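You operate a simulated robot arm through the tools that you are given. There is no shell and no other tool. Be economical: measure what you need, move in short steps, check, and stop when the job is done.

The job below is to be done with a simulated two-armed robot. You get a single attempt, and the scene is never put back.

TASK
Take the apple pouch on the top of the pack bench and put it away on the top of the back bench. Put the canister marked "85" from the top of the pack bench on the low steel stand and the canister marked "80" on the top of the low rack. Take the red cleaning pad and put it on the low steel stand. Open the end gate. Do these in any order. Set down upright: canister.

Only the result counts: the job must be done as asked and must still hold three seconds after the hand-in. Knocking over, shifting, dropping, spilling or breaking anything else fails it.

THE ROBOT
Two 7-joint arms with two-finger parallel grippers on one trunk, on a base that drives. Base frame: it is fixed to the floor where the robot stands at the start and does not move with it; the origin is under the middle of the robot, x ahead of it, y to its left, z up. Lengths are in m, angles in rad, forces in N, time in s.
The left shoulder is at the start at [0.05, 0.161, 1.173], the right one opposite. With the tool pointing down near the work surface each hand reaches from about 0.24 to 0.68 m from the robot's upright axis, wherever it stands, measured 20 degrees to its own side. Places, roughly: end gate [-9.4, 2.1, 0.9]; low steel stand [-3.7, -1.5, 0.5]; red cleaning pad (10x7x5 cm) [0.5, -0.9, 0.9]; top of the back bench [-6.5, 4.2, 0.9]; top of the low rack [-1.5, -3.7, 0.8]. Payload 3.43 kg a hand.
The tool frame of a hand sits at the grasp point between the pads (the TCP): z along the fingers, y along the line on which they close. The tips reach 0.03 m beyond it. Largest opening 0.094 m; finger width 0.028, thickness 0.01; the body of the gripper, 0.05 by 0.096 m, starts 0.055 m behind the TCP.
Orientation is that of the tool frame in the base frame, as a unit quaternion [w, x, y, z]. With the fingers straight down and closing along the base's y, the tool's x points along the base's -x, its y along +y and its z along -z.

THE INTERFACE
- The arms move only by the tool arm_command. It takes "left_steps", "right_steps" or both (then of equal length, played together; a hand with none holds still); each is one flat list of numbers, 7 for each row, row after row: the shift along the tool's x, y, z in m, then the turn, a rotation vector about the tool's x, y, z in degrees, then the gripper command, from -1 (fully open) to 1 (shut), values between in proportion. In form: [x, y, z, ax, ay, az, grip, x, y, z, ax, ay, az, grip, ...]. A call has 1 to 8 rows; each row shifts and turns the commanded pose from where the row before left it, along the tool's axes as they then stand. Rows are played at 5 a second. More than 0.05 m and 0.15 rad between two rows, or a gripper value outside its range, and nothing of the call is played. A pose out of reach is approached as far as the arm can. The call stops where the force on the tool passes 40 N (or 10 N more than at its start, if that is more) or the arm is blocked; 0.2 s more then pass. Each finger travels about 0.045 m/s and halts on what it meets, pressing with about 34 N; the grip force reading is that of the motor and also rises with nothing between the fingers. The clock runs only during rows and for 0.2 s after the last one: add rows that do not move to give the fingers time. The reply holds the time, the measured pose of the TCP, the force on the tool along the base axes, the opening and the grip force, in the units named above and with some noise, with the torque about the TCP (base axes, N m) and any sound that the robot's microphone picked up.
- Cameras (640 x 400 px; columns grow to the right, rows downward): "scene" is now at [0.1197, -0.0371, 1.2962]; the picture's right is [-0.43, -0.90, 0.00], its down [-0.51, 0.24, -0.82] and it looks along [0.75, -0.35, -0.57] (base axes); focal length 227 px, centre (320, 200). "left" rides on the left gripper at [0.076, -0.014, -0.102] in its tool frame; the picture's right is [0.18, 0.98, 0.00], its down [-0.75, 0.14, -0.64] and it looks along [-0.63, 0.12, 0.77] (tool axes); focal length 243 px, centre (320, 200). "right" rides on the right gripper at [0.076, 0.014, -0.103] in its tool frame; the picture's right is [-0.18, 0.98, 0.00], its down [-0.75, -0.14, -0.64] and it looks along [-0.63, -0.12, 0.77] (tool axes); focal length 243 px, centre (320, 200). There is no depth. A picture from a camera that has moved, and an enlarged one, comes with that camera's place and axes in the base frame and with its lens.
- snapshot(camera): a new picture of that camera. It takes no simulated time.
- slide_trunk(by): slides the trunk up (or, below 0, down) by that many m; the arms and the scene camera ride with it, the base frame stays. It gives what a move gives, with no picture.
- base_move(legs): drives the robot by 1 to 6 legs, each [ahead, left, turn to the left] in m, m and rad, along the robot's own axes; the way and the turn of a leg run together, so that a leg with both is an arc; at most 1.5 m and 3.142 rad a leg. The arms and the cameras ride along, it lands a little off, and it stops where it bumps. It gives what a move gives.
- aim_head(pan, tilt): turns the head with the scene camera to pan (to the left, within 1.396 rad either way) and tilt (down, from -0.506 to 1.204), counted from straight ahead of the robot. It gives what a move gives.
- inspect(camera, box): a new picture of the part [left, top, right, bottom] of that camera's present view, enlarged. It takes no simulated time.
- finish_job(): hands the job in; it is judged then, once.

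Work in short steps. Places have to be worked out from the pictures, the camera data and where the tool is seen: move nearer, look again, correct. Check each grasp and each placing, and mend what went wrong. You have 165 turns and 118 pictures in all, those below and enlarged ones among them. Open the grippers and draw the arms clear of the work before you hand the job in, unless the task says otherwise; then end with one line.

The tools are called after "Emit:" as name(argument=value, ...) on one line, values as JSON. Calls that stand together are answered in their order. arm_command: Moves the arms, as the interface text tells. Its arguments: {"type":"object","properties":{"left_steps":{"type":"array","items":{"type":"number"}},"right_steps":{"type":"array","items":{"type":"number"}}},"required":[]} The other tools are called the same way: slide_trunk (by) slides the trunk up or down; base_move (legs) drives the base; aim_head (pan, tilt) turns the head that bears the scene camera; snapshot (camera) takes a picture; inspect (camera, box) takes an enlarged picture of a part of a camera's view; finish_job () hands the job in.

At the start:

```text
time_s: 0.0
left_eef_pos: [0.4082, -0.019, 1.1394]
left_tool_rot: [0.001, -0.001, 1.0, 0.0]
left_wrist_force: [-0.4, -0.6, -0.4]
left_torque: [-0.01, 0.03, 0.04]
left_gripper_width: 0.0942
left_finger_force: 0.1
right_eef_pos: [0.2912, -0.3259, 1.1709]
right_tool_rot: [0.0, 0.0, 1.0, -0.001]
right_wrist_force: [0.1, 0.8, 0.3]
right_torque: [0.01, -0.02, 0.0]
right_gripper_width: 0.0938
right_finger_force: 0.0
trunk travel left (down, up): [-0.2, 0.067]
robot x, y, heading: [0.0015, 0.0013, -0.001]
head pan, tilt: [-0.44, 0.602]
```

scene: 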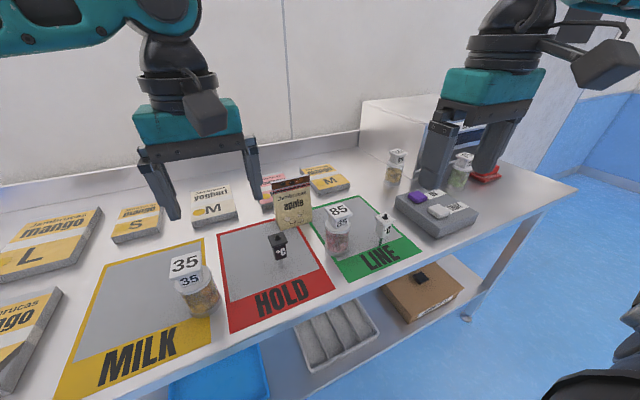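
right: 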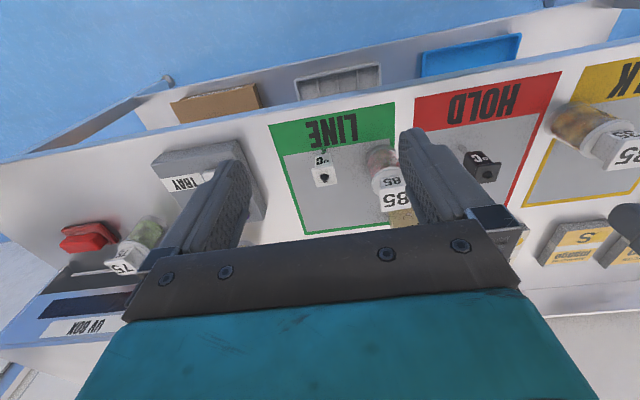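
left: 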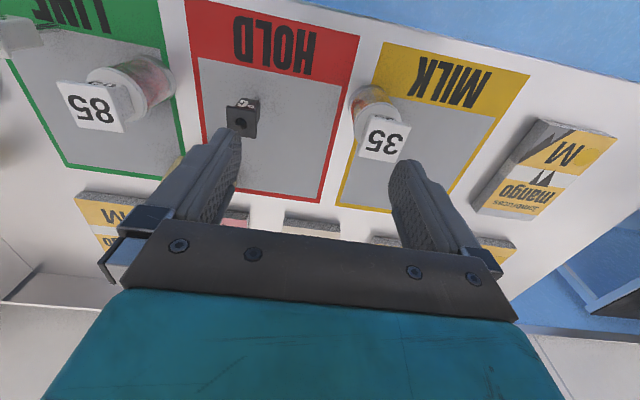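

I'll enlarge the scene view first to read the labels on the bench.

Emit:
inspect(camera="scene", box=[240, 130, 520, 305])

Emit:
aim_head(pan=-0.9, tilt=0.6)

```text
2.29 times, centred on (380, 218) of scene
camera zoom: at [0.1197, -0.0371, 1.2962], right [-0.43, -0.9, 0.0], down [-0.51, 0.24, -0.82], along [0.75, -0.35, -0.57], focal length 519 px, centre (183, 160)
```

zoom: 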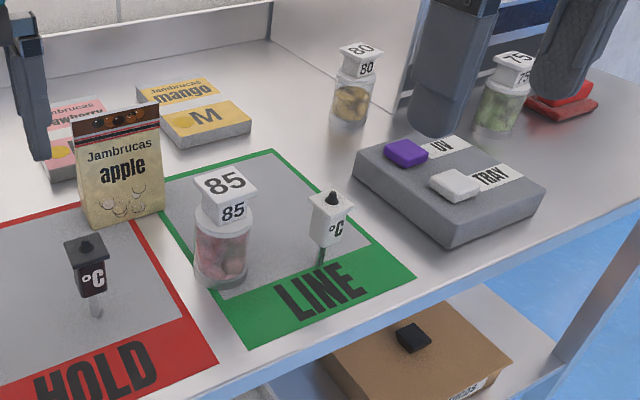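

```text
time_s: 0.9
left_eef_pos: [0.4103, -0.0197, 1.1398]
left_tool_rot: [0.0, -0.001, 1.0, 0.0]
left_wrist_force: [0.7, -0.3, 0.6]
left_torque: [0.0, -0.02, 0.0]
left_gripper_width: 0.0938
left_finger_force: 0.1
right_eef_pos: [0.29, -0.3247, 1.1706]
right_tool_rot: [0.0, 0.0, 1.0, 0.0]
right_wrist_force: [0.6, -0.5, 0.4]
right_torque: [0.0, 0.03, 0.01]
right_gripper_width: 0.0938
right_finger_force: 0.0
trunk travel left (down, up): [-0.2, 0.067]
robot x, y, heading: [0.0022, -0.0026, -0.0]
head pan, tilt: [-0.901, 0.6]
```

Emit:
snapshot(camera="scene")

```text
113 pictures are left
camera scene: at [0.0948, -0.0687, 1.2964], right [-0.78, -0.62, 0.0], down [-0.35, 0.44, -0.83], along [0.51, -0.65, -0.56], focal length 227 px, centre (320, 200)
```

scene: 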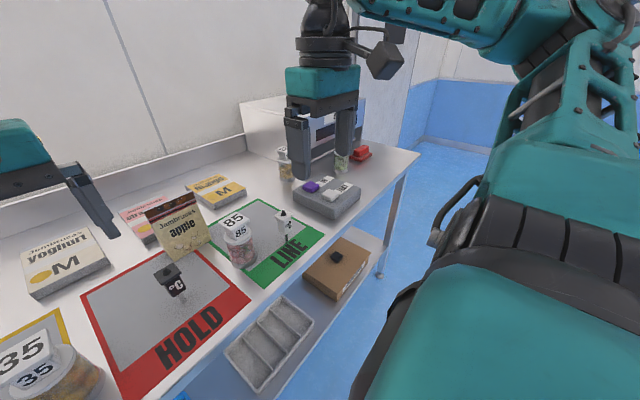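

85 stands at about (0.445,-0.238), 80 at about (0.65,-0.57), and the pouch at about (0.60,-0.18). I'll shift the base 0.4 m to the right so that the left hand faces 85 and the right hand faces 80.

Emit:
base_move(legs=[[0, -0.4, 0]])

Emit:
aim_head(pan=-0.1, tilt=0.7)

Emit:
snapshot(camera="scene")

Emit:
snapshot(camera="left")

Emit:
snapshot(camera="right")

```text
time_s: 3.4
left_eef_pos: [0.408, -0.4251, 1.1388]
left_tool_rot: [0.0, 0.001, 1.0, 0.0]
left_wrist_force: [-0.4, -0.1, 0.0]
left_torque: [0.0, -0.01, -0.01]
left_gripper_width: 0.094
left_finger_force: 0.1
right_eef_pos: [0.2879, -0.7298, 1.1716]
right_tool_rot: [0.001, 0.002, 1.0, 0.001]
right_wrist_force: [-0.7, 0.1, -0.3]
right_torque: [0.0, 0.01, -0.02]
right_gripper_width: 0.094
right_finger_force: 0.0
trunk travel left (down, up): [-0.2, 0.067]
robot x, y, heading: [0.0006, -0.3979, -0.004]
head pan, tilt: [-0.901, 0.6]
```

```text
time_s: 4.5
left_eef_pos: [0.4092, -0.4248, 1.1397]
left_tool_rot: [0.0, 0.0, 1.0, 0.001]
left_wrist_force: [-1.3, 0.0, -0.2]
left_torque: [-0.02, 0.0, 0.01]
left_gripper_width: 0.0943
left_finger_force: 0.1
right_eef_pos: [0.2882, -0.7302, 1.1707]
right_tool_rot: [0.001, 0.001, 1.0, 0.001]
right_wrist_force: [0.0, 0.3, -0.5]
right_torque: [0.01, 0.05, 0.03]
right_gripper_width: 0.0942
right_finger_force: 0.1
trunk travel left (down, up): [-0.2, 0.067]
robot x, y, heading: [-0.0006, -0.4007, -0.011]
head pan, tilt: [-0.099, 0.7]
```

```text
112 pictures are left
camera scene: at [0.1234, -0.4108, 1.2878], right [-0.1, -0.99, 0.0], down [-0.64, 0.07, -0.77], along [0.76, -0.08, -0.64], focal length 227 px, centre (320, 200)
```

scene: 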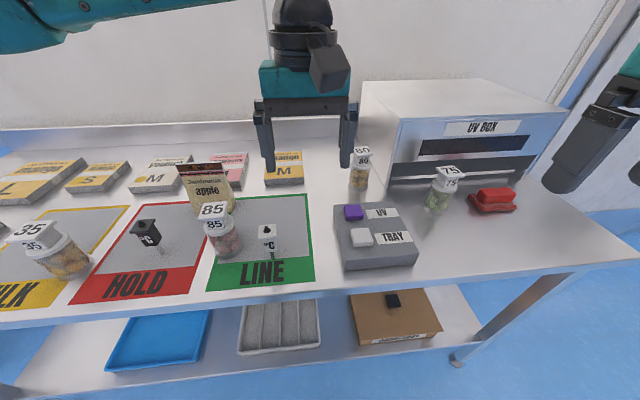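

```text
111 pictures are left
camera left: at [0.332, -0.4383, 1.242], right [-0.18, 0.98, 0.0], down [0.75, 0.14, 0.64], along [0.63, 0.12, -0.77], focal length 243 px, centre (320, 200)
```

left: 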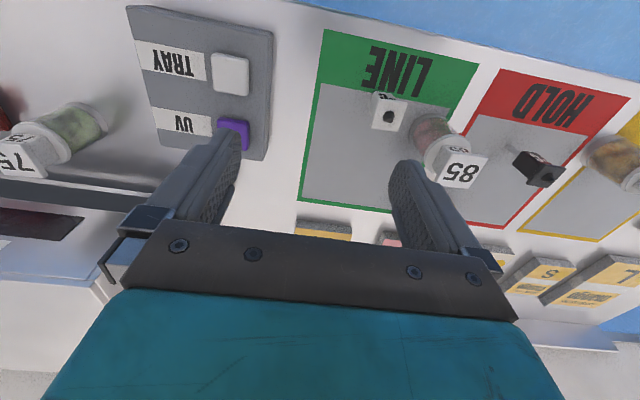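

```text
110 pictures are left
camera right: at [0.2117, -0.7148, 1.2728], right [0.19, 0.98, 0.0], down [0.75, -0.14, 0.64], along [0.63, -0.12, -0.77], focal length 243 px, centre (320, 200)
```

right: 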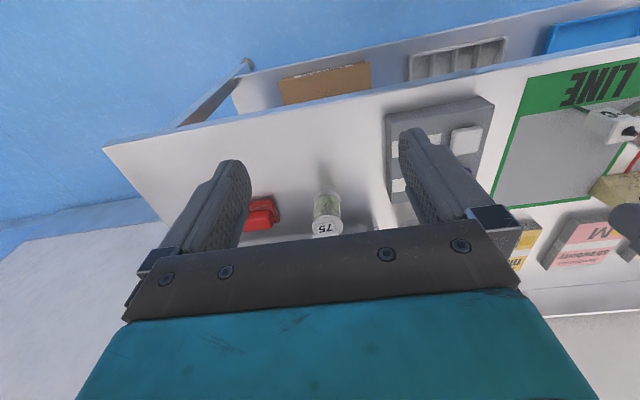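

85 is at about (0.45,-0.24) and 80 at about (0.66,-0.585). I'll zoom in to get the jar dimensions.

Emit:
inspect(camera="scene", box=[170, 150, 290, 270])

Emit:
inspect(camera="scene", box=[340, 130, 540, 255])

```text
3.33 times, centred on (230, 210) of scene
camera zoom: at [0.1234, -0.4108, 1.2878], right [-0.1, -0.99, 0.0], down [-0.64, 0.07, -0.77], along [0.76, -0.08, -0.64], focal length 757 px, centre (620, 167)
```

zoom: 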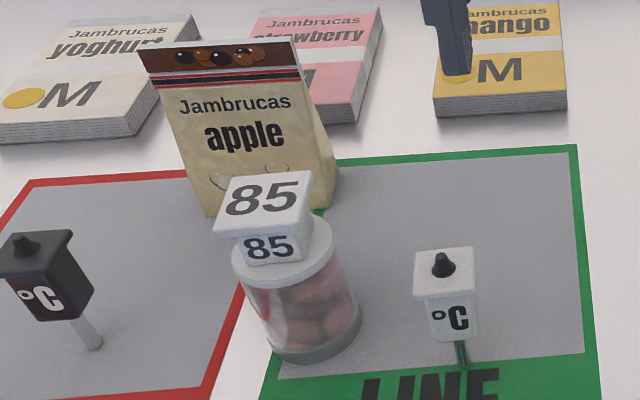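

```text
3.20 times, centred on (440, 192) of scene
camera zoom: at [0.1234, -0.4108, 1.2878], right [-0.1, -0.99, 0.0], down [-0.64, 0.07, -0.77], along [0.76, -0.08, -0.64], focal length 727 px, centre (-64, 224)
```

zoom: 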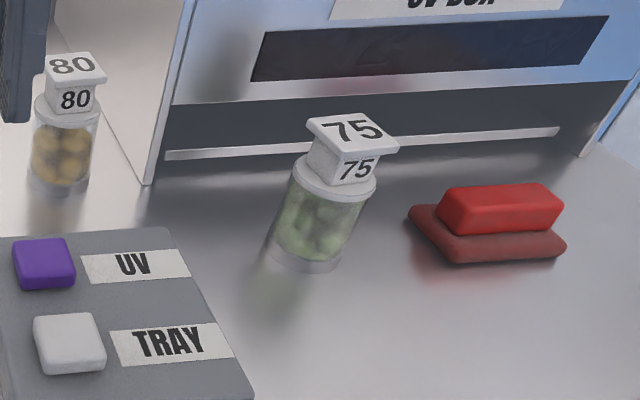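

The jars have a round lid of about 57 mm with a flared knob on top. I'll grip from above across the lid and upper body. First I'll bring both hands over their jars, staying high.

Emit:
arm_command(left_steps=[-0.01, 0.046, 0, 0, 0, 0, -1, -0.01, 0.046, 0, 0, 0, 0, -1, -0.01, 0.046, 0, 0, 0, 0, -1, -0.01, 0.046, 0, 0, 0, 0, -1, 0, 0, 0.02, 0, 0, 0, -1, 0, 0, 0.02, 0, 0, 0, -1, 0, 0, 0, 0, 0, 0, -1, 0, 0, 0, 0, 0, 0, -1], right_steps=[-0.046, 0.0175, 0, 0, 0, 0, -1, -0.046, 0.0175, 0, 0, 0, 0, -1, -0.046, 0.0175, 0, 0, 0, 0, -1, -0.046, 0.0175, 0, 0, 0, 0, -1, -0.046, 0.0175, 0, 0, 0, 0, -1, -0.046, 0.0175, 0, 0, 0, 0, -1, -0.046, 0.0175, 0, 0, 0, 0, -1, -0.046, 0.0175, 0, 0, 0, 0, -1])

Emit:
snapshot(camera="left")

Emit:
snapshot(camera="right")

Emit:
snapshot(camera="scene")

```text
time_s: 6.3
left_eef_pos: [0.4481, -0.2395, 1.0996]
left_tool_rot: [0.0, 0.001, 1.0, 0.0]
left_wrist_force: [-0.9, -0.6, 0.3]
left_torque: [0.04, 0.01, 0.02]
left_gripper_width: 0.0936
left_finger_force: 0.0
right_eef_pos: [0.5456, -0.6456, 1.1491]
right_tool_rot: [0.0, 0.002, 1.0, 0.0]
right_wrist_force: [0.3, 0.2, -0.4]
right_torque: [0.02, 0.0, 0.0]
right_gripper_width: 0.0945
right_finger_force: 0.0
right hand out of reach, approached as far as the arm can: row 6, 7, 8
trunk travel left (down, up): [-0.2, 0.067]
robot x, y, heading: [-0.001, -0.4013, -0.002]
head pan, tilt: [-0.099, 0.7]
```

```text
107 pictures are left
camera left: at [0.3715, -0.2534, 1.2023], right [-0.18, 0.98, 0.0], down [0.75, 0.14, 0.64], along [0.63, 0.12, -0.77], focal length 243 px, centre (320, 200)
```

left: 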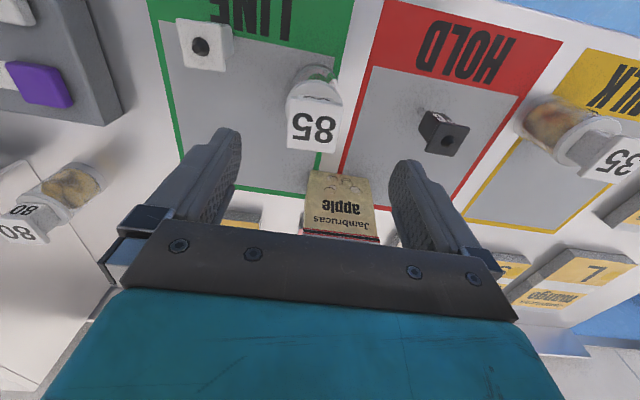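

```text
106 pictures are left
camera right: at [0.4693, -0.6301, 1.2496], right [0.19, 0.98, 0.0], down [0.75, -0.14, 0.64], along [0.63, -0.12, -0.77], focal length 243 px, centre (320, 200)
```

right: 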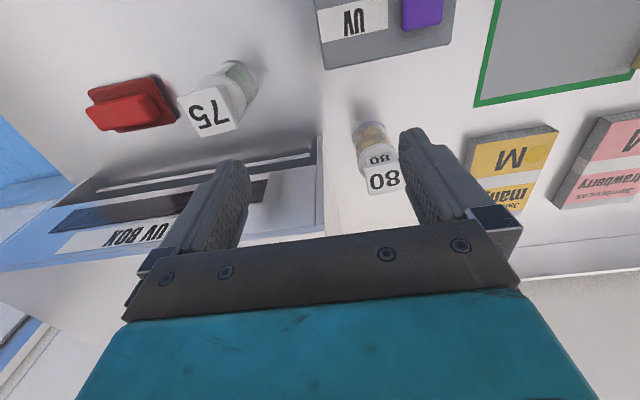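

```text
105 pictures are left
camera scene: at [0.123, -0.4105, 1.2878], right [-0.1, -0.99, 0.0], down [-0.64, 0.07, -0.77], along [0.76, -0.08, -0.64], focal length 227 px, centre (320, 200)
```

scene: 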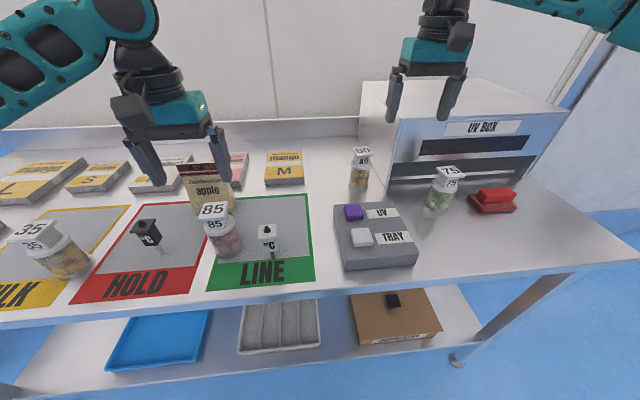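

85 is at about (0.45,-0.245), so the left hand is lined up on it. I'll lower the left hand to grip height and leave the right one for now.

Emit:
arm_command(left_steps=[-0.002, -0.004, 0.033, 0, 0, 0, -1, 0, 0, 0.033, 0, 0, 0, -1, 0, 0, 0.033, 0, 0, 0, -1, 0, 0, 0.032, 0, 0, 0, -1, 0, 0, 0, 0, 0, 0, -1])

Emit:
snapshot(camera="left")

Emit:
inspect(camera="scene", box=[150, 150, 310, 280])

```text
time_s: 7.5
left_eef_pos: [0.4493, -0.2435, 0.9686]
left_tool_rot: [0.0, 0.002, 1.0, 0.0]
left_wrist_force: [-0.8, 1.3, 0.4]
left_torque: [0.03, 0.01, 0.0]
left_gripper_width: 0.0938
left_finger_force: 0.0
right_eef_pos: [0.5457, -0.6442, 1.1484]
right_tool_rot: [0.001, 0.002, 1.0, 0.001]
right_wrist_force: [1.0, 1.3, -0.6]
right_torque: [0.0, 0.03, 0.0]
right_gripper_width: 0.094
right_finger_force: 0.2
trunk travel left (down, up): [-0.2, 0.067]
robot x, y, heading: [0.0014, -0.4051, -0.008]
head pan, tilt: [-0.099, 0.7]
```

```text
104 pictures are left
camera left: at [0.3728, -0.2573, 1.0709], right [-0.18, 0.98, 0.0], down [0.75, 0.14, 0.64], along [0.63, 0.12, -0.77], focal length 243 px, centre (320, 200)
```

left: 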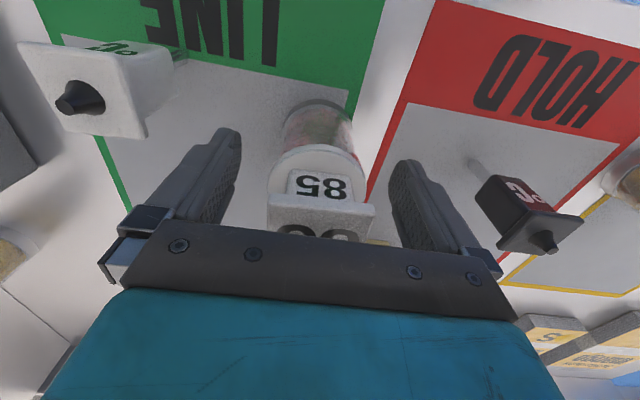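

```text
3.08 times, centred on (230, 215) of scene
camera zoom: at [0.1233, -0.4108, 1.2878], right [-0.1, -0.99, 0.0], down [-0.64, 0.07, -0.77], along [0.76, -0.08, -0.64], focal length 699 px, centre (597, 154)
```

zoom: 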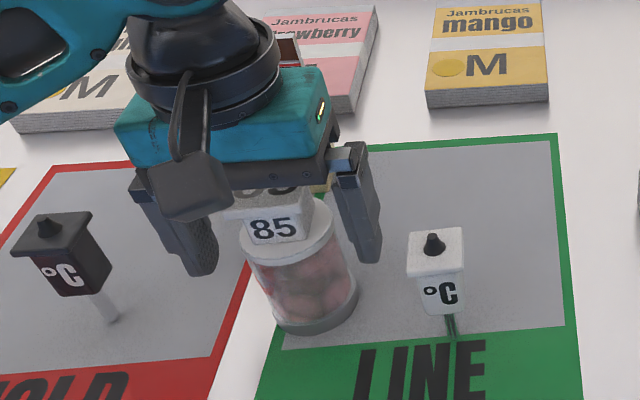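

The jar sits centred between the fingers with nothing touching. I'll close and lift a little.

Emit:
arm_command(left_steps=[0, 0, 0, 0, 0, 0, 0.2, 0, 0, 0, 0, 0, 0, 0.6, 0, 0, 0, 0, 0, 0, 1, 0, 0, 0, 0, 0, 0, 1, 0, 0, 0, 0, 0, 0, 1, 0, 0, -0.03, 0, 0, 0, 1, 0, 0, 0, 0, 0, 0, 1])

Emit:
snapshot(camera="left")

```text
time_s: 9.2
left_eef_pos: [0.4498, -0.2426, 0.9988]
left_tool_rot: [0.0, 0.001, 1.0, -0.001]
left_wrist_force: [-0.1, 0.5, -1.6]
left_torque: [-0.01, 0.04, -0.04]
left_gripper_width: 0.0567
left_finger_force: 33.7
right_eef_pos: [0.5454, -0.6433, 1.1481]
right_tool_rot: [0.001, 0.002, 1.0, 0.0]
right_wrist_force: [-1.1, -0.3, 0.4]
right_torque: [-0.02, -0.01, 0.0]
right_gripper_width: 0.094
right_finger_force: 0.0
trunk travel left (down, up): [-0.2, 0.067]
robot x, y, heading: [-0.0021, -0.4006, -0.005]
head pan, tilt: [-0.099, 0.7]
```

```text
102 pictures are left
camera left: at [0.3733, -0.2572, 1.1013], right [-0.18, 0.98, 0.0], down [0.75, 0.14, 0.64], along [0.63, 0.12, -0.77], focal length 243 px, centre (320, 200)
```

left: 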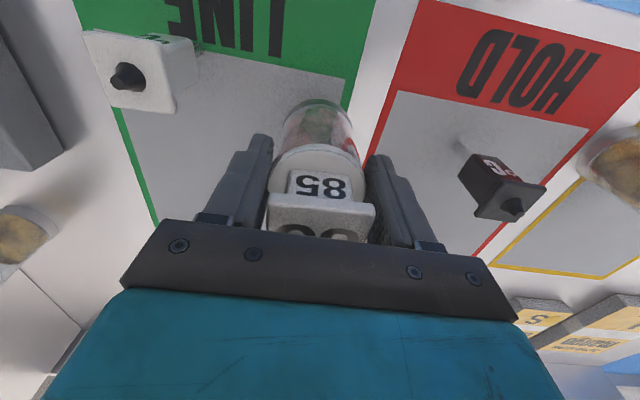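

85 is held (opening 0.0567). 80 is just out of the right arm's reach, so I'll lift the jar high and turn the base slightly left to bring the right shoulder nearer.

Emit:
arm_command(left_steps=[0, 0, -0.05, 0, 0, 0, 1, 0, 0, -0.05, 0, 0, 0, 1, 0.02, 0, -0.045, 0, 0, 0, 1, 0.04, 0, 0, 0, 0, 0, 1, 0, 0, 0, 0, 0, 0, 1])

Emit:
base_move(legs=[[0, 0, 0.4]])

Emit:
aim_head(pan=-0.6, tilt=0.6)

Emit:
snapshot(camera="scene")

Emit:
snapshot(camera="right")

```text
time_s: 10.3
left_eef_pos: [0.3899, -0.2407, 1.1421]
left_tool_rot: [0.001, 0.001, 1.0, 0.0]
left_wrist_force: [0.2, 0.0, -1.2]
left_torque: [-0.01, 0.03, -0.03]
left_gripper_width: 0.0568
left_finger_force: 34.0
right_eef_pos: [0.5458, -0.6443, 1.148]
right_tool_rot: [0.0, 0.001, 1.0, 0.0]
right_wrist_force: [-0.2, -0.5, 0.2]
right_torque: [0.01, 0.05, -0.01]
right_gripper_width: 0.0938
right_finger_force: 0.0
trunk travel left (down, up): [-0.2, 0.067]
robot x, y, heading: [0.0033, -0.3977, -0.006]
head pan, tilt: [-0.099, 0.7]
```

```text
time_s: 11.9
left_eef_pos: [0.2991, -0.1033, 1.1432]
left_tool_rot: [0.0, -0.195, 0.981, -0.001]
left_wrist_force: [0.5, -0.5, -1.5]
left_torque: [0.01, -0.03, 0.03]
left_gripper_width: 0.0569
left_finger_force: 34.3
right_eef_pos: [0.5972, -0.4142, 1.1481]
right_tool_rot: [0.0, -0.194, 0.981, 0.001]
right_wrist_force: [0.4, -0.1, 0.5]
right_torque: [-0.02, -0.02, 0.01]
right_gripper_width: 0.0939
right_finger_force: 0.0
trunk travel left (down, up): [-0.2, 0.067]
robot x, y, heading: [-0.0, -0.4034, 0.39]
head pan, tilt: [-0.099, 0.7]
```

```text
time_s: 12.9
left_eef_pos: [0.2972, -0.1024, 1.1435]
left_tool_rot: [0.0, -0.195, 0.981, 0.0]
left_wrist_force: [0.0, -0.7, -0.4]
left_torque: [0.01, 0.02, -0.02]
left_gripper_width: 0.0569
left_finger_force: 34.4
right_eef_pos: [0.5964, -0.4137, 1.1482]
right_tool_rot: [0.001, -0.195, 0.981, 0.0]
right_wrist_force: [-0.1, -0.1, 0.0]
right_torque: [0.02, -0.02, 0.0]
right_gripper_width: 0.0943
right_finger_force: 0.2
trunk travel left (down, up): [-0.2, 0.067]
robot x, y, heading: [0.002, -0.4042, 0.392]
head pan, tilt: [-0.6, 0.6]
```

```text
101 pictures are left
camera scene: at [0.1224, -0.4047, 1.2964], right [-0.21, -0.98, 0.0], down [-0.55, 0.12, -0.82], along [0.81, -0.17, -0.57], focal length 227 px, centre (320, 200)
```

scene: 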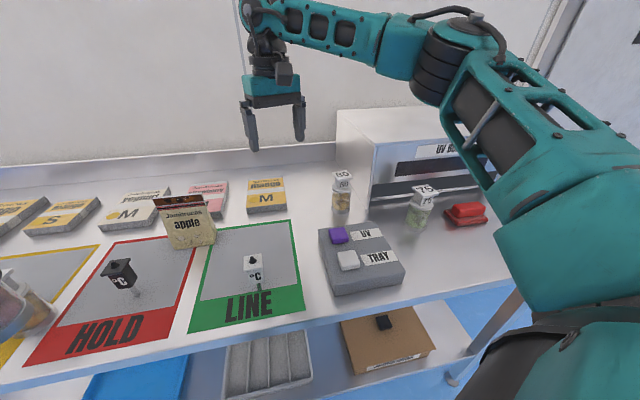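

```text
100 pictures are left
camera right: at [0.521, -0.4311, 1.2494], right [-0.21, 0.98, 0.0], down [0.75, 0.16, 0.64], along [0.63, 0.13, -0.77], focal length 243 px, centre (320, 200)
```

right: 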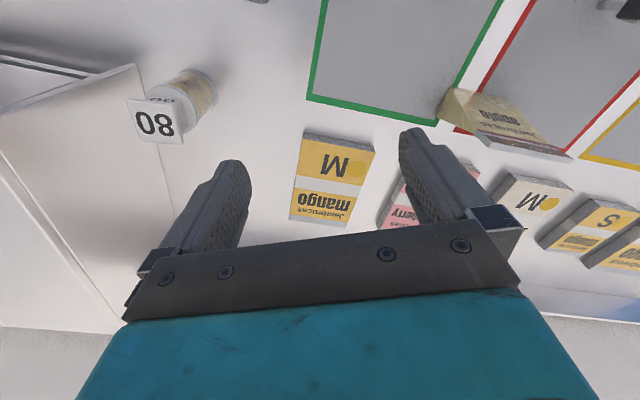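

80 is at about (0.655,-0.583). In the tool frame that is about −0.18 in y and +0.01 in x, so I'll move over it and check.

Emit:
arm_command(right_steps=[0.0025, -0.0445, 0, 0, 0, 0, -1, 0.0025, -0.0445, 0, 0, 0, 0, -1, 0.0025, -0.0445, 0, 0, 0, 0, -1, 0.0025, -0.0445, 0, 0, 0, 0, -1, 0, 0, 0.04, 0, 0, 0, -1, 0, 0, 0, 0, 0, 0, -1])

Emit:
snapshot(camera="right")

```text
time_s: 14.3
left_eef_pos: [0.2986, -0.1039, 1.1423]
left_tool_rot: [0.0, -0.195, 0.981, 0.0]
left_wrist_force: [-0.3, 0.0, -2.2]
left_torque: [-0.01, 0.04, 0.0]
left_gripper_width: 0.057
left_finger_force: 34.1
right_eef_pos: [0.6554, -0.583, 1.1098]
right_tool_rot: [0.001, -0.194, 0.981, 0.0]
right_wrist_force: [1.2, -0.2, 0.6]
right_torque: [0.01, 0.02, 0.0]
right_gripper_width: 0.094
right_finger_force: 0.0
trunk travel left (down, up): [-0.2, 0.067]
robot x, y, heading: [0.0037, -0.4009, 0.394]
head pan, tilt: [-0.6, 0.6]
```

```text
99 pictures are left
camera right: at [0.5787, -0.5997, 1.2101], right [-0.2, 0.98, 0.0], down [0.75, 0.16, 0.64], along [0.63, 0.13, -0.77], focal length 243 px, centre (320, 200)
```

right: 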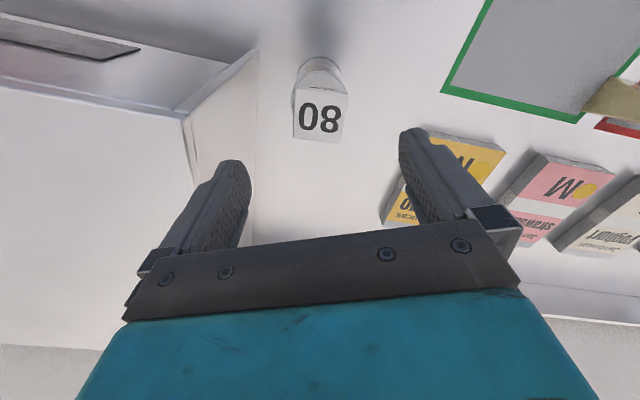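

It is centred. I'll lower to 0.969 and close.

Emit:
arm_command(right_steps=[0, 0, 0.04, 0, 0, 0, -1, 0, 0, 0.04, 0, 0, 0, -1, 0, 0, 0.04, 0, 0, 0, -1, 0, 0, 0.021, 0, 0, 0, -1, 0, 0, 0, 0, 0, 0, -1])

Emit:
snapshot(camera="right")

```text
time_s: 15.5
left_eef_pos: [0.2979, -0.1036, 1.142]
left_tool_rot: [0.001, -0.195, 0.981, 0.0]
left_wrist_force: [0.0, -0.4, -2.2]
left_torque: [0.03, 0.0, 0.01]
left_gripper_width: 0.057
left_finger_force: 33.9
right_eef_pos: [0.6546, -0.5841, 0.9656]
right_tool_rot: [0.001, -0.193, 0.981, 0.0]
right_wrist_force: [0.1, 0.7, 0.8]
right_torque: [0.0, -0.02, -0.01]
right_gripper_width: 0.094
right_finger_force: 0.1
trunk travel left (down, up): [-0.2, 0.067]
robot x, y, heading: [-0.0035, -0.4009, 0.392]
head pan, tilt: [-0.6, 0.6]
```

```text
98 pictures are left
camera right: at [0.5785, -0.5998, 1.0674], right [-0.2, 0.98, 0.0], down [0.75, 0.16, 0.64], along [0.63, 0.13, -0.77], focal length 243 px, centre (320, 200)
```

right: 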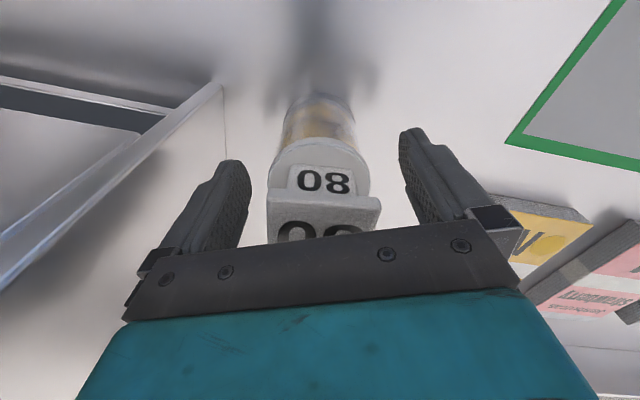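

The picture is clean, so I'll close, lift and pull back.

Emit:
arm_command(right_steps=[0, 0, 0, 0, 0, 0, 0.2, 0, 0, 0, 0, 0, 0, 0.6, 0, 0, 0, 0, 0, 0, 1, 0, 0, 0, 0, 0, 0, 1, 0, 0, 0, 0, 0, 0, 1, 0, 0, -0.045, 0, 0, 0, 1, 0, 0, -0.045, 0, 0, 0, 1, 0, 0, -0.045, 0, 0, 0, 1])

Emit:
arm_command(right_steps=[0.045, 0, -0.02, 0, 0, 0, 1, 0.045, 0, -0.02, 0, 0, 0, 1, 0.05, 0, 0, 0, 0, 0, 1, 0.05, 0, 0, 0, 0, 0, 1, 0.05, 0, 0, 0, 0, 0, 1, 0, 0, 0, 0, 0, 0, 1])

Emit:
snapshot(camera="right")

```text
time_s: 17.3
left_eef_pos: [0.2984, -0.1032, 1.143]
left_tool_rot: [0.001, -0.195, 0.981, 0.0]
left_wrist_force: [0.0, 0.1, -1.1]
left_torque: [0.0, 0.02, 0.01]
left_gripper_width: 0.0568
left_finger_force: 33.8
right_eef_pos: [0.6562, -0.5832, 1.1035]
right_tool_rot: [0.0, -0.194, 0.981, -0.001]
right_wrist_force: [-0.4, 0.7, -1.9]
right_torque: [0.01, 0.01, 0.01]
right_gripper_width: 0.0568
right_finger_force: 34.0
trunk travel left (down, up): [-0.2, 0.067]
robot x, y, heading: [-0.0016, -0.402, 0.387]
head pan, tilt: [-0.6, 0.6]
```

```text
time_s: 18.7
left_eef_pos: [0.299, -0.1025, 1.1428]
left_tool_rot: [-0.001, -0.195, 0.981, 0.0]
left_wrist_force: [0.0, 0.0, -1.9]
left_torque: [0.03, 0.0, -0.06]
left_gripper_width: 0.0569
left_finger_force: 34.5
right_eef_pos: [0.4365, -0.6755, 1.1408]
right_tool_rot: [-0.001, -0.194, 0.981, 0.0]
right_wrist_force: [0.6, 0.9, -0.8]
right_torque: [0.0, 0.03, 0.03]
right_gripper_width: 0.0568
right_finger_force: 34.3
right hand out of reach, approached as far as the arm can: row 5
trunk travel left (down, up): [-0.2, 0.067]
robot x, y, heading: [-0.0043, -0.4018, 0.39]
head pan, tilt: [-0.6, 0.6]
```

```text
97 pictures are left
camera right: at [0.3613, -0.692, 1.2424], right [-0.2, 0.98, 0.0], down [0.75, 0.16, 0.64], along [0.63, 0.13, -0.77], focal length 243 px, centre (320, 200)
```

right: 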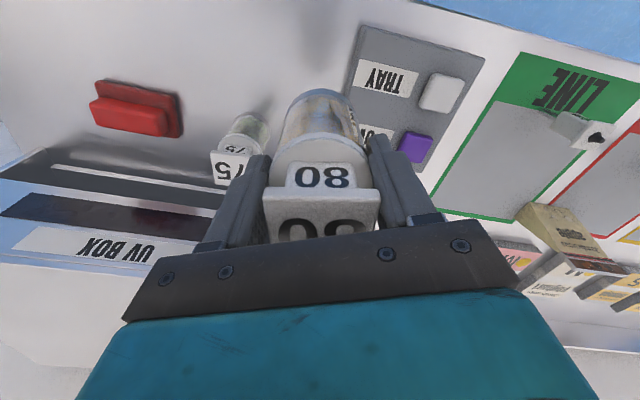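

Both jars are held. I'll back straight off the bench, turn toward the rack, and look before driving on.

Emit:
base_move(legs=[[-0.6, 0, 0], [0, 0, -2.27]])

Emit:
aim_head(pan=0, tilt=0.35)

Emit:
snapshot(camera="scene")

```text
time_s: 27.4
left_eef_pos: [-0.5073, -1.049, 1.1421]
left_tool_rot: [0.0, 0.805, 0.593, -0.001]
left_wrist_force: [0.1, -0.7, -0.8]
left_torque: [0.02, 0.02, 0.02]
left_gripper_width: 0.0568
left_finger_force: 34.3
right_eef_pos: [-1.0351, -0.79, 1.1402]
right_tool_rot: [0.0, 0.807, 0.591, -0.001]
right_wrist_force: [-0.4, -0.3, -1.1]
right_torque: [-0.02, -0.05, 0.04]
right_gripper_width: 0.057
right_finger_force: 34.0
trunk travel left (down, up): [-0.2, 0.067]
robot x, y, heading: [-0.5445, -0.6317, -1.872]
head pan, tilt: [-0.6, 0.6]
```

```text
time_s: 28.4
left_eef_pos: [-0.5058, -1.0506, 1.1421]
left_tool_rot: [0.0, 0.805, 0.593, 0.0]
left_wrist_force: [-0.4, 0.6, -1.7]
left_torque: [0.01, 0.02, 0.02]
left_gripper_width: 0.0569
left_finger_force: 33.8
right_eef_pos: [-1.0355, -0.7896, 1.1407]
right_tool_rot: [0.0, 0.807, 0.591, 0.0]
right_wrist_force: [0.4, -0.9, -1.5]
right_torque: [0.0, 0.0, -0.02]
right_gripper_width: 0.0568
right_finger_force: 34.1
trunk travel left (down, up): [-0.2, 0.067]
robot x, y, heading: [-0.5441, -0.63, -1.875]
head pan, tilt: [0.0, 0.351]
```

```text
96 pictures are left
camera scene: at [-0.5844, -0.7552, 1.3191], right [-0.95, 0.3, 0.0], down [0.1, 0.33, -0.94], along [-0.28, -0.9, -0.34], focal length 227 px, centre (320, 200)
```

scene: 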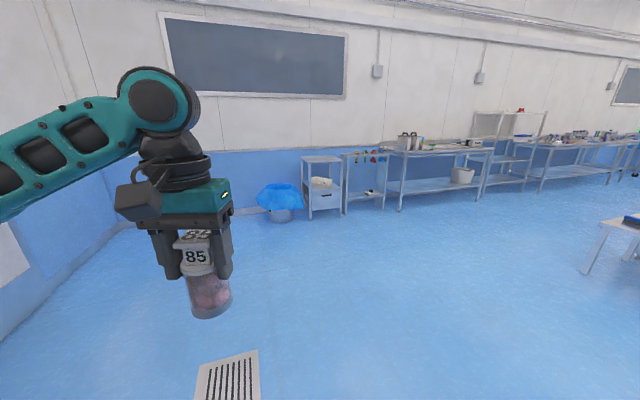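

The low cabinet ahead, at about (-1.47,-3.6), is the low rack. The way there is clear, so I'll drive to roughly (-1.34,-2.7) and face it.

Emit:
base_move(legs=[[1.2, -0.07, 0], [1.01, -0.07, 0], [0, 0, 0.302]])

Emit:
snapshot(camera="scene")

```text
time_s: 40.3
left_eef_pos: [-1.1431, -3.0946, 1.1415]
left_tool_rot: [0.0, 0.701, 0.713, 0.001]
left_wrist_force: [0.0, -0.4, -1.6]
left_torque: [0.03, 0.03, 0.03]
left_gripper_width: 0.0566
left_finger_force: 34.0
right_eef_pos: [-1.7273, -3.0129, 1.1418]
right_tool_rot: [0.0, 0.703, 0.711, 0.0]
right_wrist_force: [-0.2, 0.3, -0.6]
right_torque: [0.03, 0.0, 0.0]
right_gripper_width: 0.0565
right_finger_force: 33.1
trunk travel left (down, up): [-0.2, 0.067]
robot x, y, heading: [-1.3112, -2.7002, -1.554]
head pan, tilt: [0.0, 0.351]
```

```text
95 pictures are left
camera scene: at [-1.3091, -2.8387, 1.3191], right [-1.0, -0.01, 0.0], down [-0.01, 0.34, -0.94], along [0.01, -0.94, -0.34], focal length 227 px, centre (320, 200)
```

scene: 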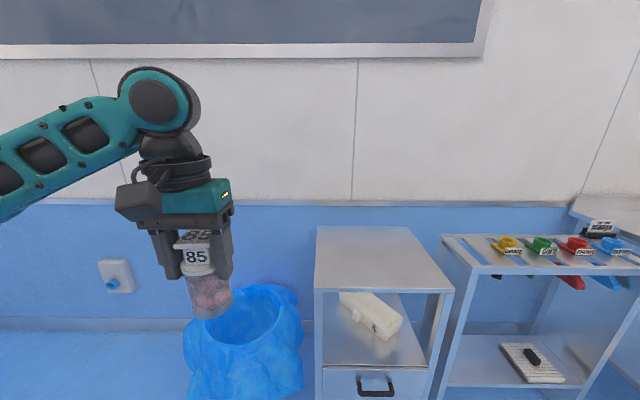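

The rack top is clear, spanning x −1.29 to −1.73 with its front at y ≈ −3.43. I'll drive ahead 0.38 and bring the right hand over the middle.

Emit:
base_move(legs=[[0.38, 0, 0]])

Emit:
aim_head(pan=-0.2, tilt=0.7)

Emit:
snapshot(camera="scene")

```text
time_s: 42.8
left_eef_pos: [-1.1395, -3.4729, 1.1429]
left_tool_rot: [0.0, 0.704, 0.71, 0.0]
left_wrist_force: [0.5, -0.2, -1.1]
left_torque: [0.03, -0.02, -0.02]
left_gripper_width: 0.057
left_finger_force: 33.3
right_eef_pos: [-1.7235, -3.3889, 1.1409]
right_tool_rot: [0.0, 0.704, 0.71, 0.0]
right_wrist_force: [-0.7, -0.1, -1.2]
right_torque: [0.01, -0.02, -0.02]
right_gripper_width: 0.0567
right_finger_force: 34.4
trunk travel left (down, up): [-0.2, 0.067]
robot x, y, heading: [-1.3067, -3.0845, -1.563]
head pan, tilt: [0.0, 0.351]
stopped in leg 1: the robot was blocked; the commanded pose is now the measured one
```

```text
time_s: 43.6
left_eef_pos: [-1.1403, -3.4745, 1.1421]
left_tool_rot: [-0.001, 0.703, 0.711, -0.001]
left_wrist_force: [1.0, 0.1, -1.7]
left_torque: [0.02, 0.01, -0.01]
left_gripper_width: 0.057
left_finger_force: 33.9
right_eef_pos: [-1.7235, -3.3887, 1.1405]
right_tool_rot: [0.0, 0.704, 0.71, 0.0]
right_wrist_force: [-0.3, -0.3, -1.5]
right_torque: [0.0, -0.02, -0.01]
right_gripper_width: 0.0569
right_finger_force: 34.0
trunk travel left (down, up): [-0.2, 0.067]
robot x, y, heading: [-1.3022, -3.084, -1.566]
head pan, tilt: [-0.201, 0.7]
```

```text
94 pictures are left
camera scene: at [-1.3218, -3.2078, 1.2878], right [-0.98, 0.19, 0.0], down [0.12, 0.63, -0.77], along [-0.15, -0.75, -0.64], focal length 227 px, centre (320, 200)
```

scene: 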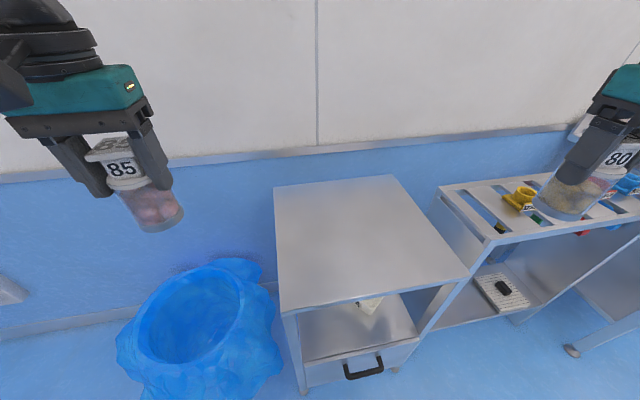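

The base just touched at the end, but the rack's corners read the same as before, so it has not shifted. I'll back off 2 cm and carry 80 over the rack top.

Emit:
base_move(legs=[[-0.02, 0, 0]])

Emit:
arm_command(right_steps=[-0.035, 0.034, 0, 0, 0, 0, 1, -0.035, 0.034, 0, 0, 0, 0, 1, -0.035, 0.034, 0, 0, 0, 0, 1, -0.035, 0.034, 0, 0, 0, 0, 1, -0.035, 0.034, 0, 0, 0, 0, 1, -0.035, 0.034, 0, 0, 0, 0, 1, 0, 0, 0.05, 0, 0, 0, 1, 0, 0, 0.05, 0, 0, 0, 1])

Emit:
snapshot(camera="scene")

```text
time_s: 44.4
left_eef_pos: [-1.1402, -3.4529, 1.144]
left_tool_rot: [0.0, 0.703, 0.711, 0.0]
left_wrist_force: [0.0, 0.6, -0.9]
left_torque: [-0.01, 0.03, -0.01]
left_gripper_width: 0.0571
left_finger_force: 34.1
right_eef_pos: [-1.724, -3.3686, 1.1408]
right_tool_rot: [0.0, 0.705, 0.71, -0.001]
right_wrist_force: [0.5, 0.6, -1.6]
right_torque: [0.0, 0.02, -0.02]
right_gripper_width: 0.0566
right_finger_force: 33.8
trunk travel left (down, up): [-0.2, 0.067]
robot x, y, heading: [-1.3065, -3.0662, -1.562]
head pan, tilt: [-0.201, 0.7]
```

```text
time_s: 46.2
left_eef_pos: [-1.1403, -3.4555, 1.1421]
left_tool_rot: [0.0, 0.703, 0.711, 0.0]
left_wrist_force: [0.1, -0.4, -1.1]
left_torque: [0.01, 0.02, 0.03]
left_gripper_width: 0.0567
left_finger_force: 33.7
right_eef_pos: [-1.517, -3.5795, 1.0416]
right_tool_rot: [0.0, 0.705, 0.709, 0.0]
right_wrist_force: [0.4, -0.3, -1.4]
right_torque: [0.03, -0.01, 0.02]
right_gripper_width: 0.0568
right_finger_force: 33.9
trunk travel left (down, up): [-0.2, 0.067]
robot x, y, heading: [-1.3062, -3.0658, -1.564]
head pan, tilt: [-0.201, 0.7]
```

```text
93 pictures are left
camera scene: at [-1.3223, -3.1888, 1.2876], right [-0.98, 0.19, 0.0], down [0.12, 0.63, -0.76], along [-0.15, -0.75, -0.65], focal length 227 px, centre (320, 200)
```

scene: 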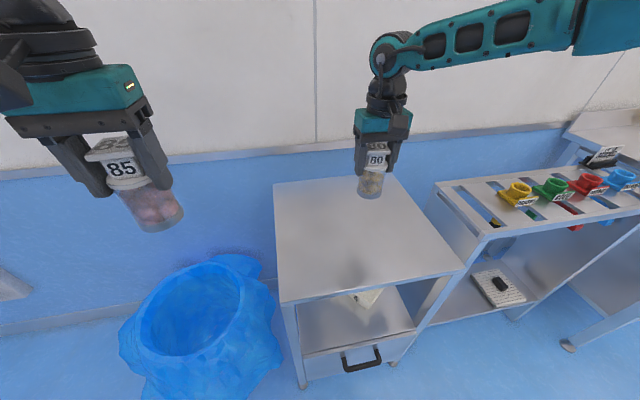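

It is over the rack. I'll lower to 0.90, then go down in small steps until it touches.

Emit:
arm_command(right_steps=[0, 0, 0.045, 0, 0, 0, 1, 0, 0, 0.045, 0, 0, 0, 1, 0, 0, 0.045, 0, 0, 0, 1, 0, 0, 0.01, 0, 0, 0, 1, 0, 0, 0.006, 0, 0, 0, 1, 0, 0, 0, 0, 0, 0, 1])

Emit:
inspect(camera="scene", box=[320, 140, 460, 260])

```text
time_s: 47.6
left_eef_pos: [-1.1405, -3.4547, 1.1426]
left_tool_rot: [0.0, 0.703, 0.711, 0.0]
left_wrist_force: [-0.1, -0.2, -1.4]
left_torque: [0.04, 0.02, 0.04]
left_gripper_width: 0.0568
left_finger_force: 34.4
right_eef_pos: [-1.5343, -3.555, 0.9074]
right_tool_rot: [0.001, 0.704, 0.71, 0.0]
right_wrist_force: [0.6, -0.1, -1.5]
right_torque: [-0.02, -0.01, 0.02]
right_gripper_width: 0.0566
right_finger_force: 33.5
right hand out of reach, approached as far as the arm can: row 3, 4, 5
trunk travel left (down, up): [-0.2, 0.067]
robot x, y, heading: [-1.3062, -3.0666, -1.561]
head pan, tilt: [-0.201, 0.7]
```

```text
3.33 times, centred on (390, 200) of scene
camera zoom: at [-1.322, -3.1881, 1.2877], right [-0.98, 0.19, 0.0], down [0.12, 0.63, -0.76], along [-0.15, -0.75, -0.64], focal length 757 px, centre (87, 200)
```

zoom: 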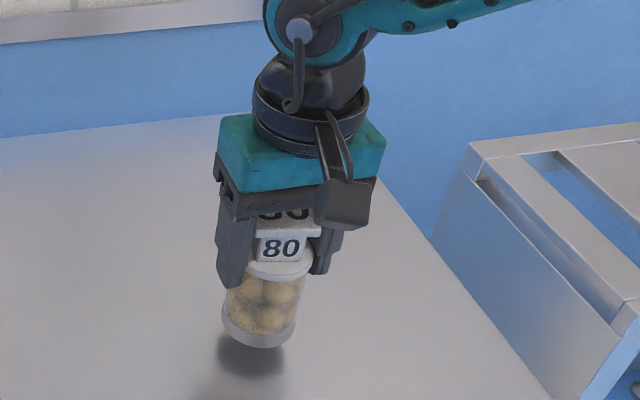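

The arm is at its low limit with the jar about 3 cm above the top. I'll lower the trunk to do the rest.

Emit:
slide_trunk(by=-0.022)

Emit:
inspect(camera="scene", box=[320, 140, 460, 260])

```text
time_s: 48.3
left_eef_pos: [-1.1404, -3.4541, 1.1211]
left_tool_rot: [-0.001, 0.703, 0.711, 0.0]
left_wrist_force: [0.2, -0.1, -1.1]
left_torque: [0.01, -0.01, -0.01]
left_gripper_width: 0.0568
left_finger_force: 34.2
right_eef_pos: [-1.5343, -3.5543, 0.8862]
right_tool_rot: [0.002, 0.705, 0.71, 0.0]
right_wrist_force: [0.7, -0.1, -0.1]
right_torque: [0.03, 0.01, -0.01]
right_gripper_width: 0.0567
right_finger_force: 34.1
trunk travel left (down, up): [-0.178, 0.089]
robot x, y, heading: [-1.3027, -3.0662, -1.565]
head pan, tilt: [-0.201, 0.7]
```

```text
3.33 times, centred on (390, 200) of scene
camera zoom: at [-1.3221, -3.1881, 1.2657], right [-0.98, 0.19, 0.0], down [0.12, 0.63, -0.76], along [-0.15, -0.75, -0.64], focal length 757 px, centre (87, 200)
```

zoom: 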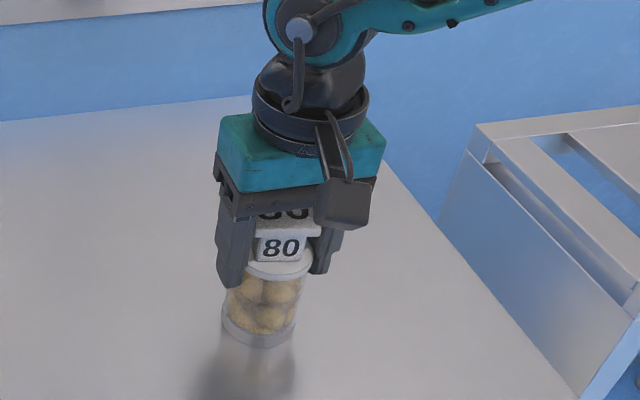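

It is nearly there, so I'll go down in 4 mm increments and watch the force.

Emit:
slide_trunk(by=-0.004)

Emit:
slide_trunk(by=-0.004)

```text
time_s: 48.9
left_eef_pos: [-1.14, -3.4529, 1.1185]
left_tool_rot: [0.0, 0.703, 0.711, -0.001]
left_wrist_force: [0.4, -0.1, -1.7]
left_torque: [0.01, -0.02, 0.0]
left_gripper_width: 0.057
left_finger_force: 34.1
right_eef_pos: [-1.5335, -3.5561, 0.8845]
right_tool_rot: [0.003, 0.704, 0.71, -0.003]
right_wrist_force: [-3.9, 4.3, 25.3]
right_torque: [0.48, 0.44, 0.0]
right_gripper_width: 0.0566
right_finger_force: 33.9
trunk travel left (down, up): [-0.174, 0.093]
robot x, y, heading: [-1.3051, -3.0684, -1.567]
head pan, tilt: [-0.201, 0.7]
```

```text
time_s: 49.2
left_eef_pos: [-1.1413, -3.4543, 1.1149]
left_tool_rot: [0.0, 0.703, 0.711, 0.0]
left_wrist_force: [0.6, -0.1, -1.5]
left_torque: [0.06, 0.0, -0.01]
left_gripper_width: 0.0565
left_finger_force: 33.9
right_eef_pos: [-1.5332, -3.5588, 0.8855]
right_tool_rot: [0.004, 0.705, 0.709, -0.002]
right_wrist_force: [-0.6, 4.2, 14.7]
right_torque: [0.5, 0.21, -0.1]
right_gripper_width: 0.0568
right_finger_force: 33.8
trunk travel left (down, up): [-0.172, 0.094]
robot x, y, heading: [-1.3073, -3.0659, -1.564]
head pan, tilt: [-0.201, 0.7]
stopped: the force on the tool passed its limit (the readings are from after the stop); the commanded pose is now the measured one
```

It is seated. I'll open, check, and then rise straight up.

Emit:
arm_command(right_steps=[0, 0, 0, 0, 0, 0, 0, 0, 0, 0, 0, 0, 0, -0.5, 0, 0, 0, 0, 0, 0, -1, 0, 0, 0, 0, 0, 0, -1, 0, 0, 0, 0, 0, 0, -1, 0, 0, 0, 0, 0, 0, -1])

Emit:
snapshot(camera="right")

```text
time_s: 50.6
left_eef_pos: [-1.1395, -3.4537, 1.1152]
left_tool_rot: [-0.001, 0.703, 0.711, 0.0]
left_wrist_force: [-0.7, 0.1, -1.6]
left_torque: [-0.02, 0.01, -0.01]
left_gripper_width: 0.0571
left_finger_force: 34.3
right_eef_pos: [-1.5355, -3.5567, 0.8825]
right_tool_rot: [0.002, 0.705, 0.709, -0.002]
right_wrist_force: [0.5, 0.0, -0.1]
right_torque: [0.02, -0.01, 0.0]
right_gripper_width: 0.0942
right_finger_force: 0.2
trunk travel left (down, up): [-0.172, 0.094]
robot x, y, heading: [-1.3086, -3.0651, -1.562]
head pan, tilt: [-0.201, 0.7]
```

```text
90 pictures are left
camera right: at [-1.521, -3.481, 0.984], right [0.98, -0.18, 0.0], down [-0.14, -0.75, 0.65], along [-0.11, -0.64, -0.76], focal length 243 px, centre (320, 200)
```

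right: 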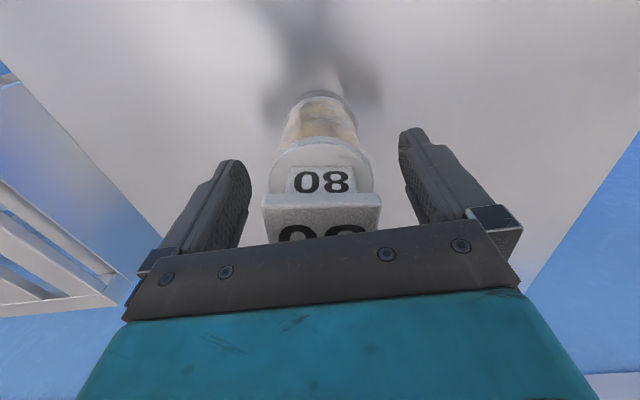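

It is released and standing upright. I'll raise the right hand.

Emit:
arm_command(right_steps=[0, 0, -0.03, 0, 0, 0, -1, 0, 0, -0.045, 0, 0, 0, -1, 0, 0, -0.045, 0, 0, 0, -1, 0, 0, -0.045, 0, 0, 0, -1, 0.04, 0, -0.03, 0, 0, 0, -1, 0.045, -0.02, 0, 0, 0, 0, -1, 0.045, -0.02, 0, 0, 0, 0, -1])

Emit:
snapshot(camera="scene")

```text
time_s: 52.2
left_eef_pos: [-1.1399, -3.4523, 1.1163]
left_tool_rot: [0.0, 0.704, 0.711, -0.001]
left_wrist_force: [-0.3, 0.3, -1.3]
left_torque: [0.02, 0.0, 0.03]
left_gripper_width: 0.057
left_finger_force: 33.7
right_eef_pos: [-1.5778, -3.4245, 1.0766]
right_tool_rot: [0.004, 0.705, 0.709, -0.002]
right_wrist_force: [-0.5, 0.0, -0.7]
right_torque: [-0.01, -0.01, -0.02]
right_gripper_width: 0.0941
right_finger_force: 0.0
trunk travel left (down, up): [-0.172, 0.094]
robot x, y, heading: [-1.3068, -3.0651, -1.562]
head pan, tilt: [-0.201, 0.7]
```

```text
89 pictures are left
camera scene: at [-1.3226, -3.1873, 1.2602], right [-0.98, 0.19, 0.0], down [0.12, 0.63, -0.77], along [-0.15, -0.75, -0.64], focal length 227 px, centre (320, 200)
```

scene: 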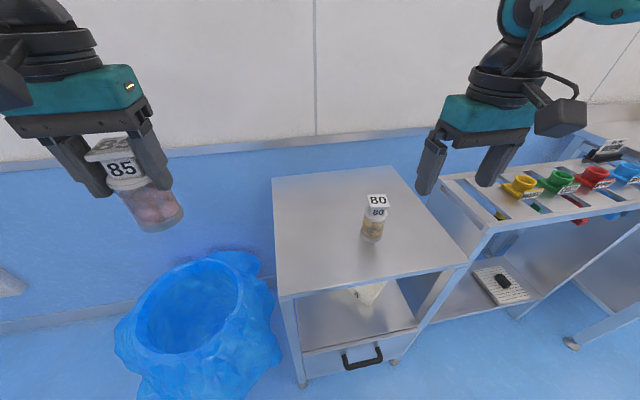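

80 is done. I'll back away and turn right to face the steel stand.

Emit:
base_move(legs=[[-0.75, 0, 0], [0, 0, -1.965]])

Emit:
aim_head(pan=0, tilt=0.35)

Emit:
snapshot(camera="scene")

```text
time_s: 60.9
left_eef_pos: [-1.7381, -2.3382, 1.1158]
left_tool_rot: [-0.001, 0.983, -0.183, 0.0]
left_wrist_force: [-0.2, -0.1, -1.8]
left_torque: [-0.01, -0.03, -0.02]
left_gripper_width: 0.0566
left_finger_force: 34.0
right_eef_pos: [-1.5509, -1.9436, 1.0764]
right_tool_rot: [0.0, 0.983, -0.185, -0.003]
right_wrist_force: [0.1, 0.4, 0.8]
right_torque: [-0.02, 0.02, 0.0]
right_gripper_width: 0.0941
right_finger_force: 0.1
trunk travel left (down, up): [-0.172, 0.094]
robot x, y, heading: [-1.3154, -2.3257, 2.774]
head pan, tilt: [-0.201, 0.7]
```

```text
time_s: 61.8
left_eef_pos: [-1.7381, -2.3382, 1.1139]
left_tool_rot: [0.0, 0.983, -0.183, 0.001]
left_wrist_force: [0.8, 0.0, -1.4]
left_torque: [-0.03, -0.01, -0.02]
left_gripper_width: 0.0566
left_finger_force: 34.0
right_eef_pos: [-1.5489, -1.9429, 1.0762]
right_tool_rot: [-0.001, 0.983, -0.185, -0.004]
right_wrist_force: [0.4, 0.0, 0.0]
right_torque: [-0.03, 0.03, 0.02]
right_gripper_width: 0.0941
right_finger_force: 0.1
trunk travel left (down, up): [-0.172, 0.094]
robot x, y, heading: [-1.3142, -2.3283, 2.774]
head pan, tilt: [0.0, 0.351]
```

```text
88 pictures are left
camera scene: at [-1.4395, -2.2792, 1.2914], right [0.36, 0.93, 0.0], down [0.32, -0.12, -0.94], along [-0.88, 0.34, -0.34], focal length 227 px, centre (320, 200)
```

scene: 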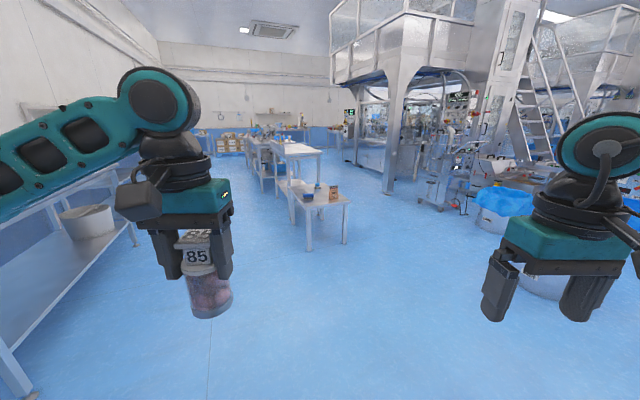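

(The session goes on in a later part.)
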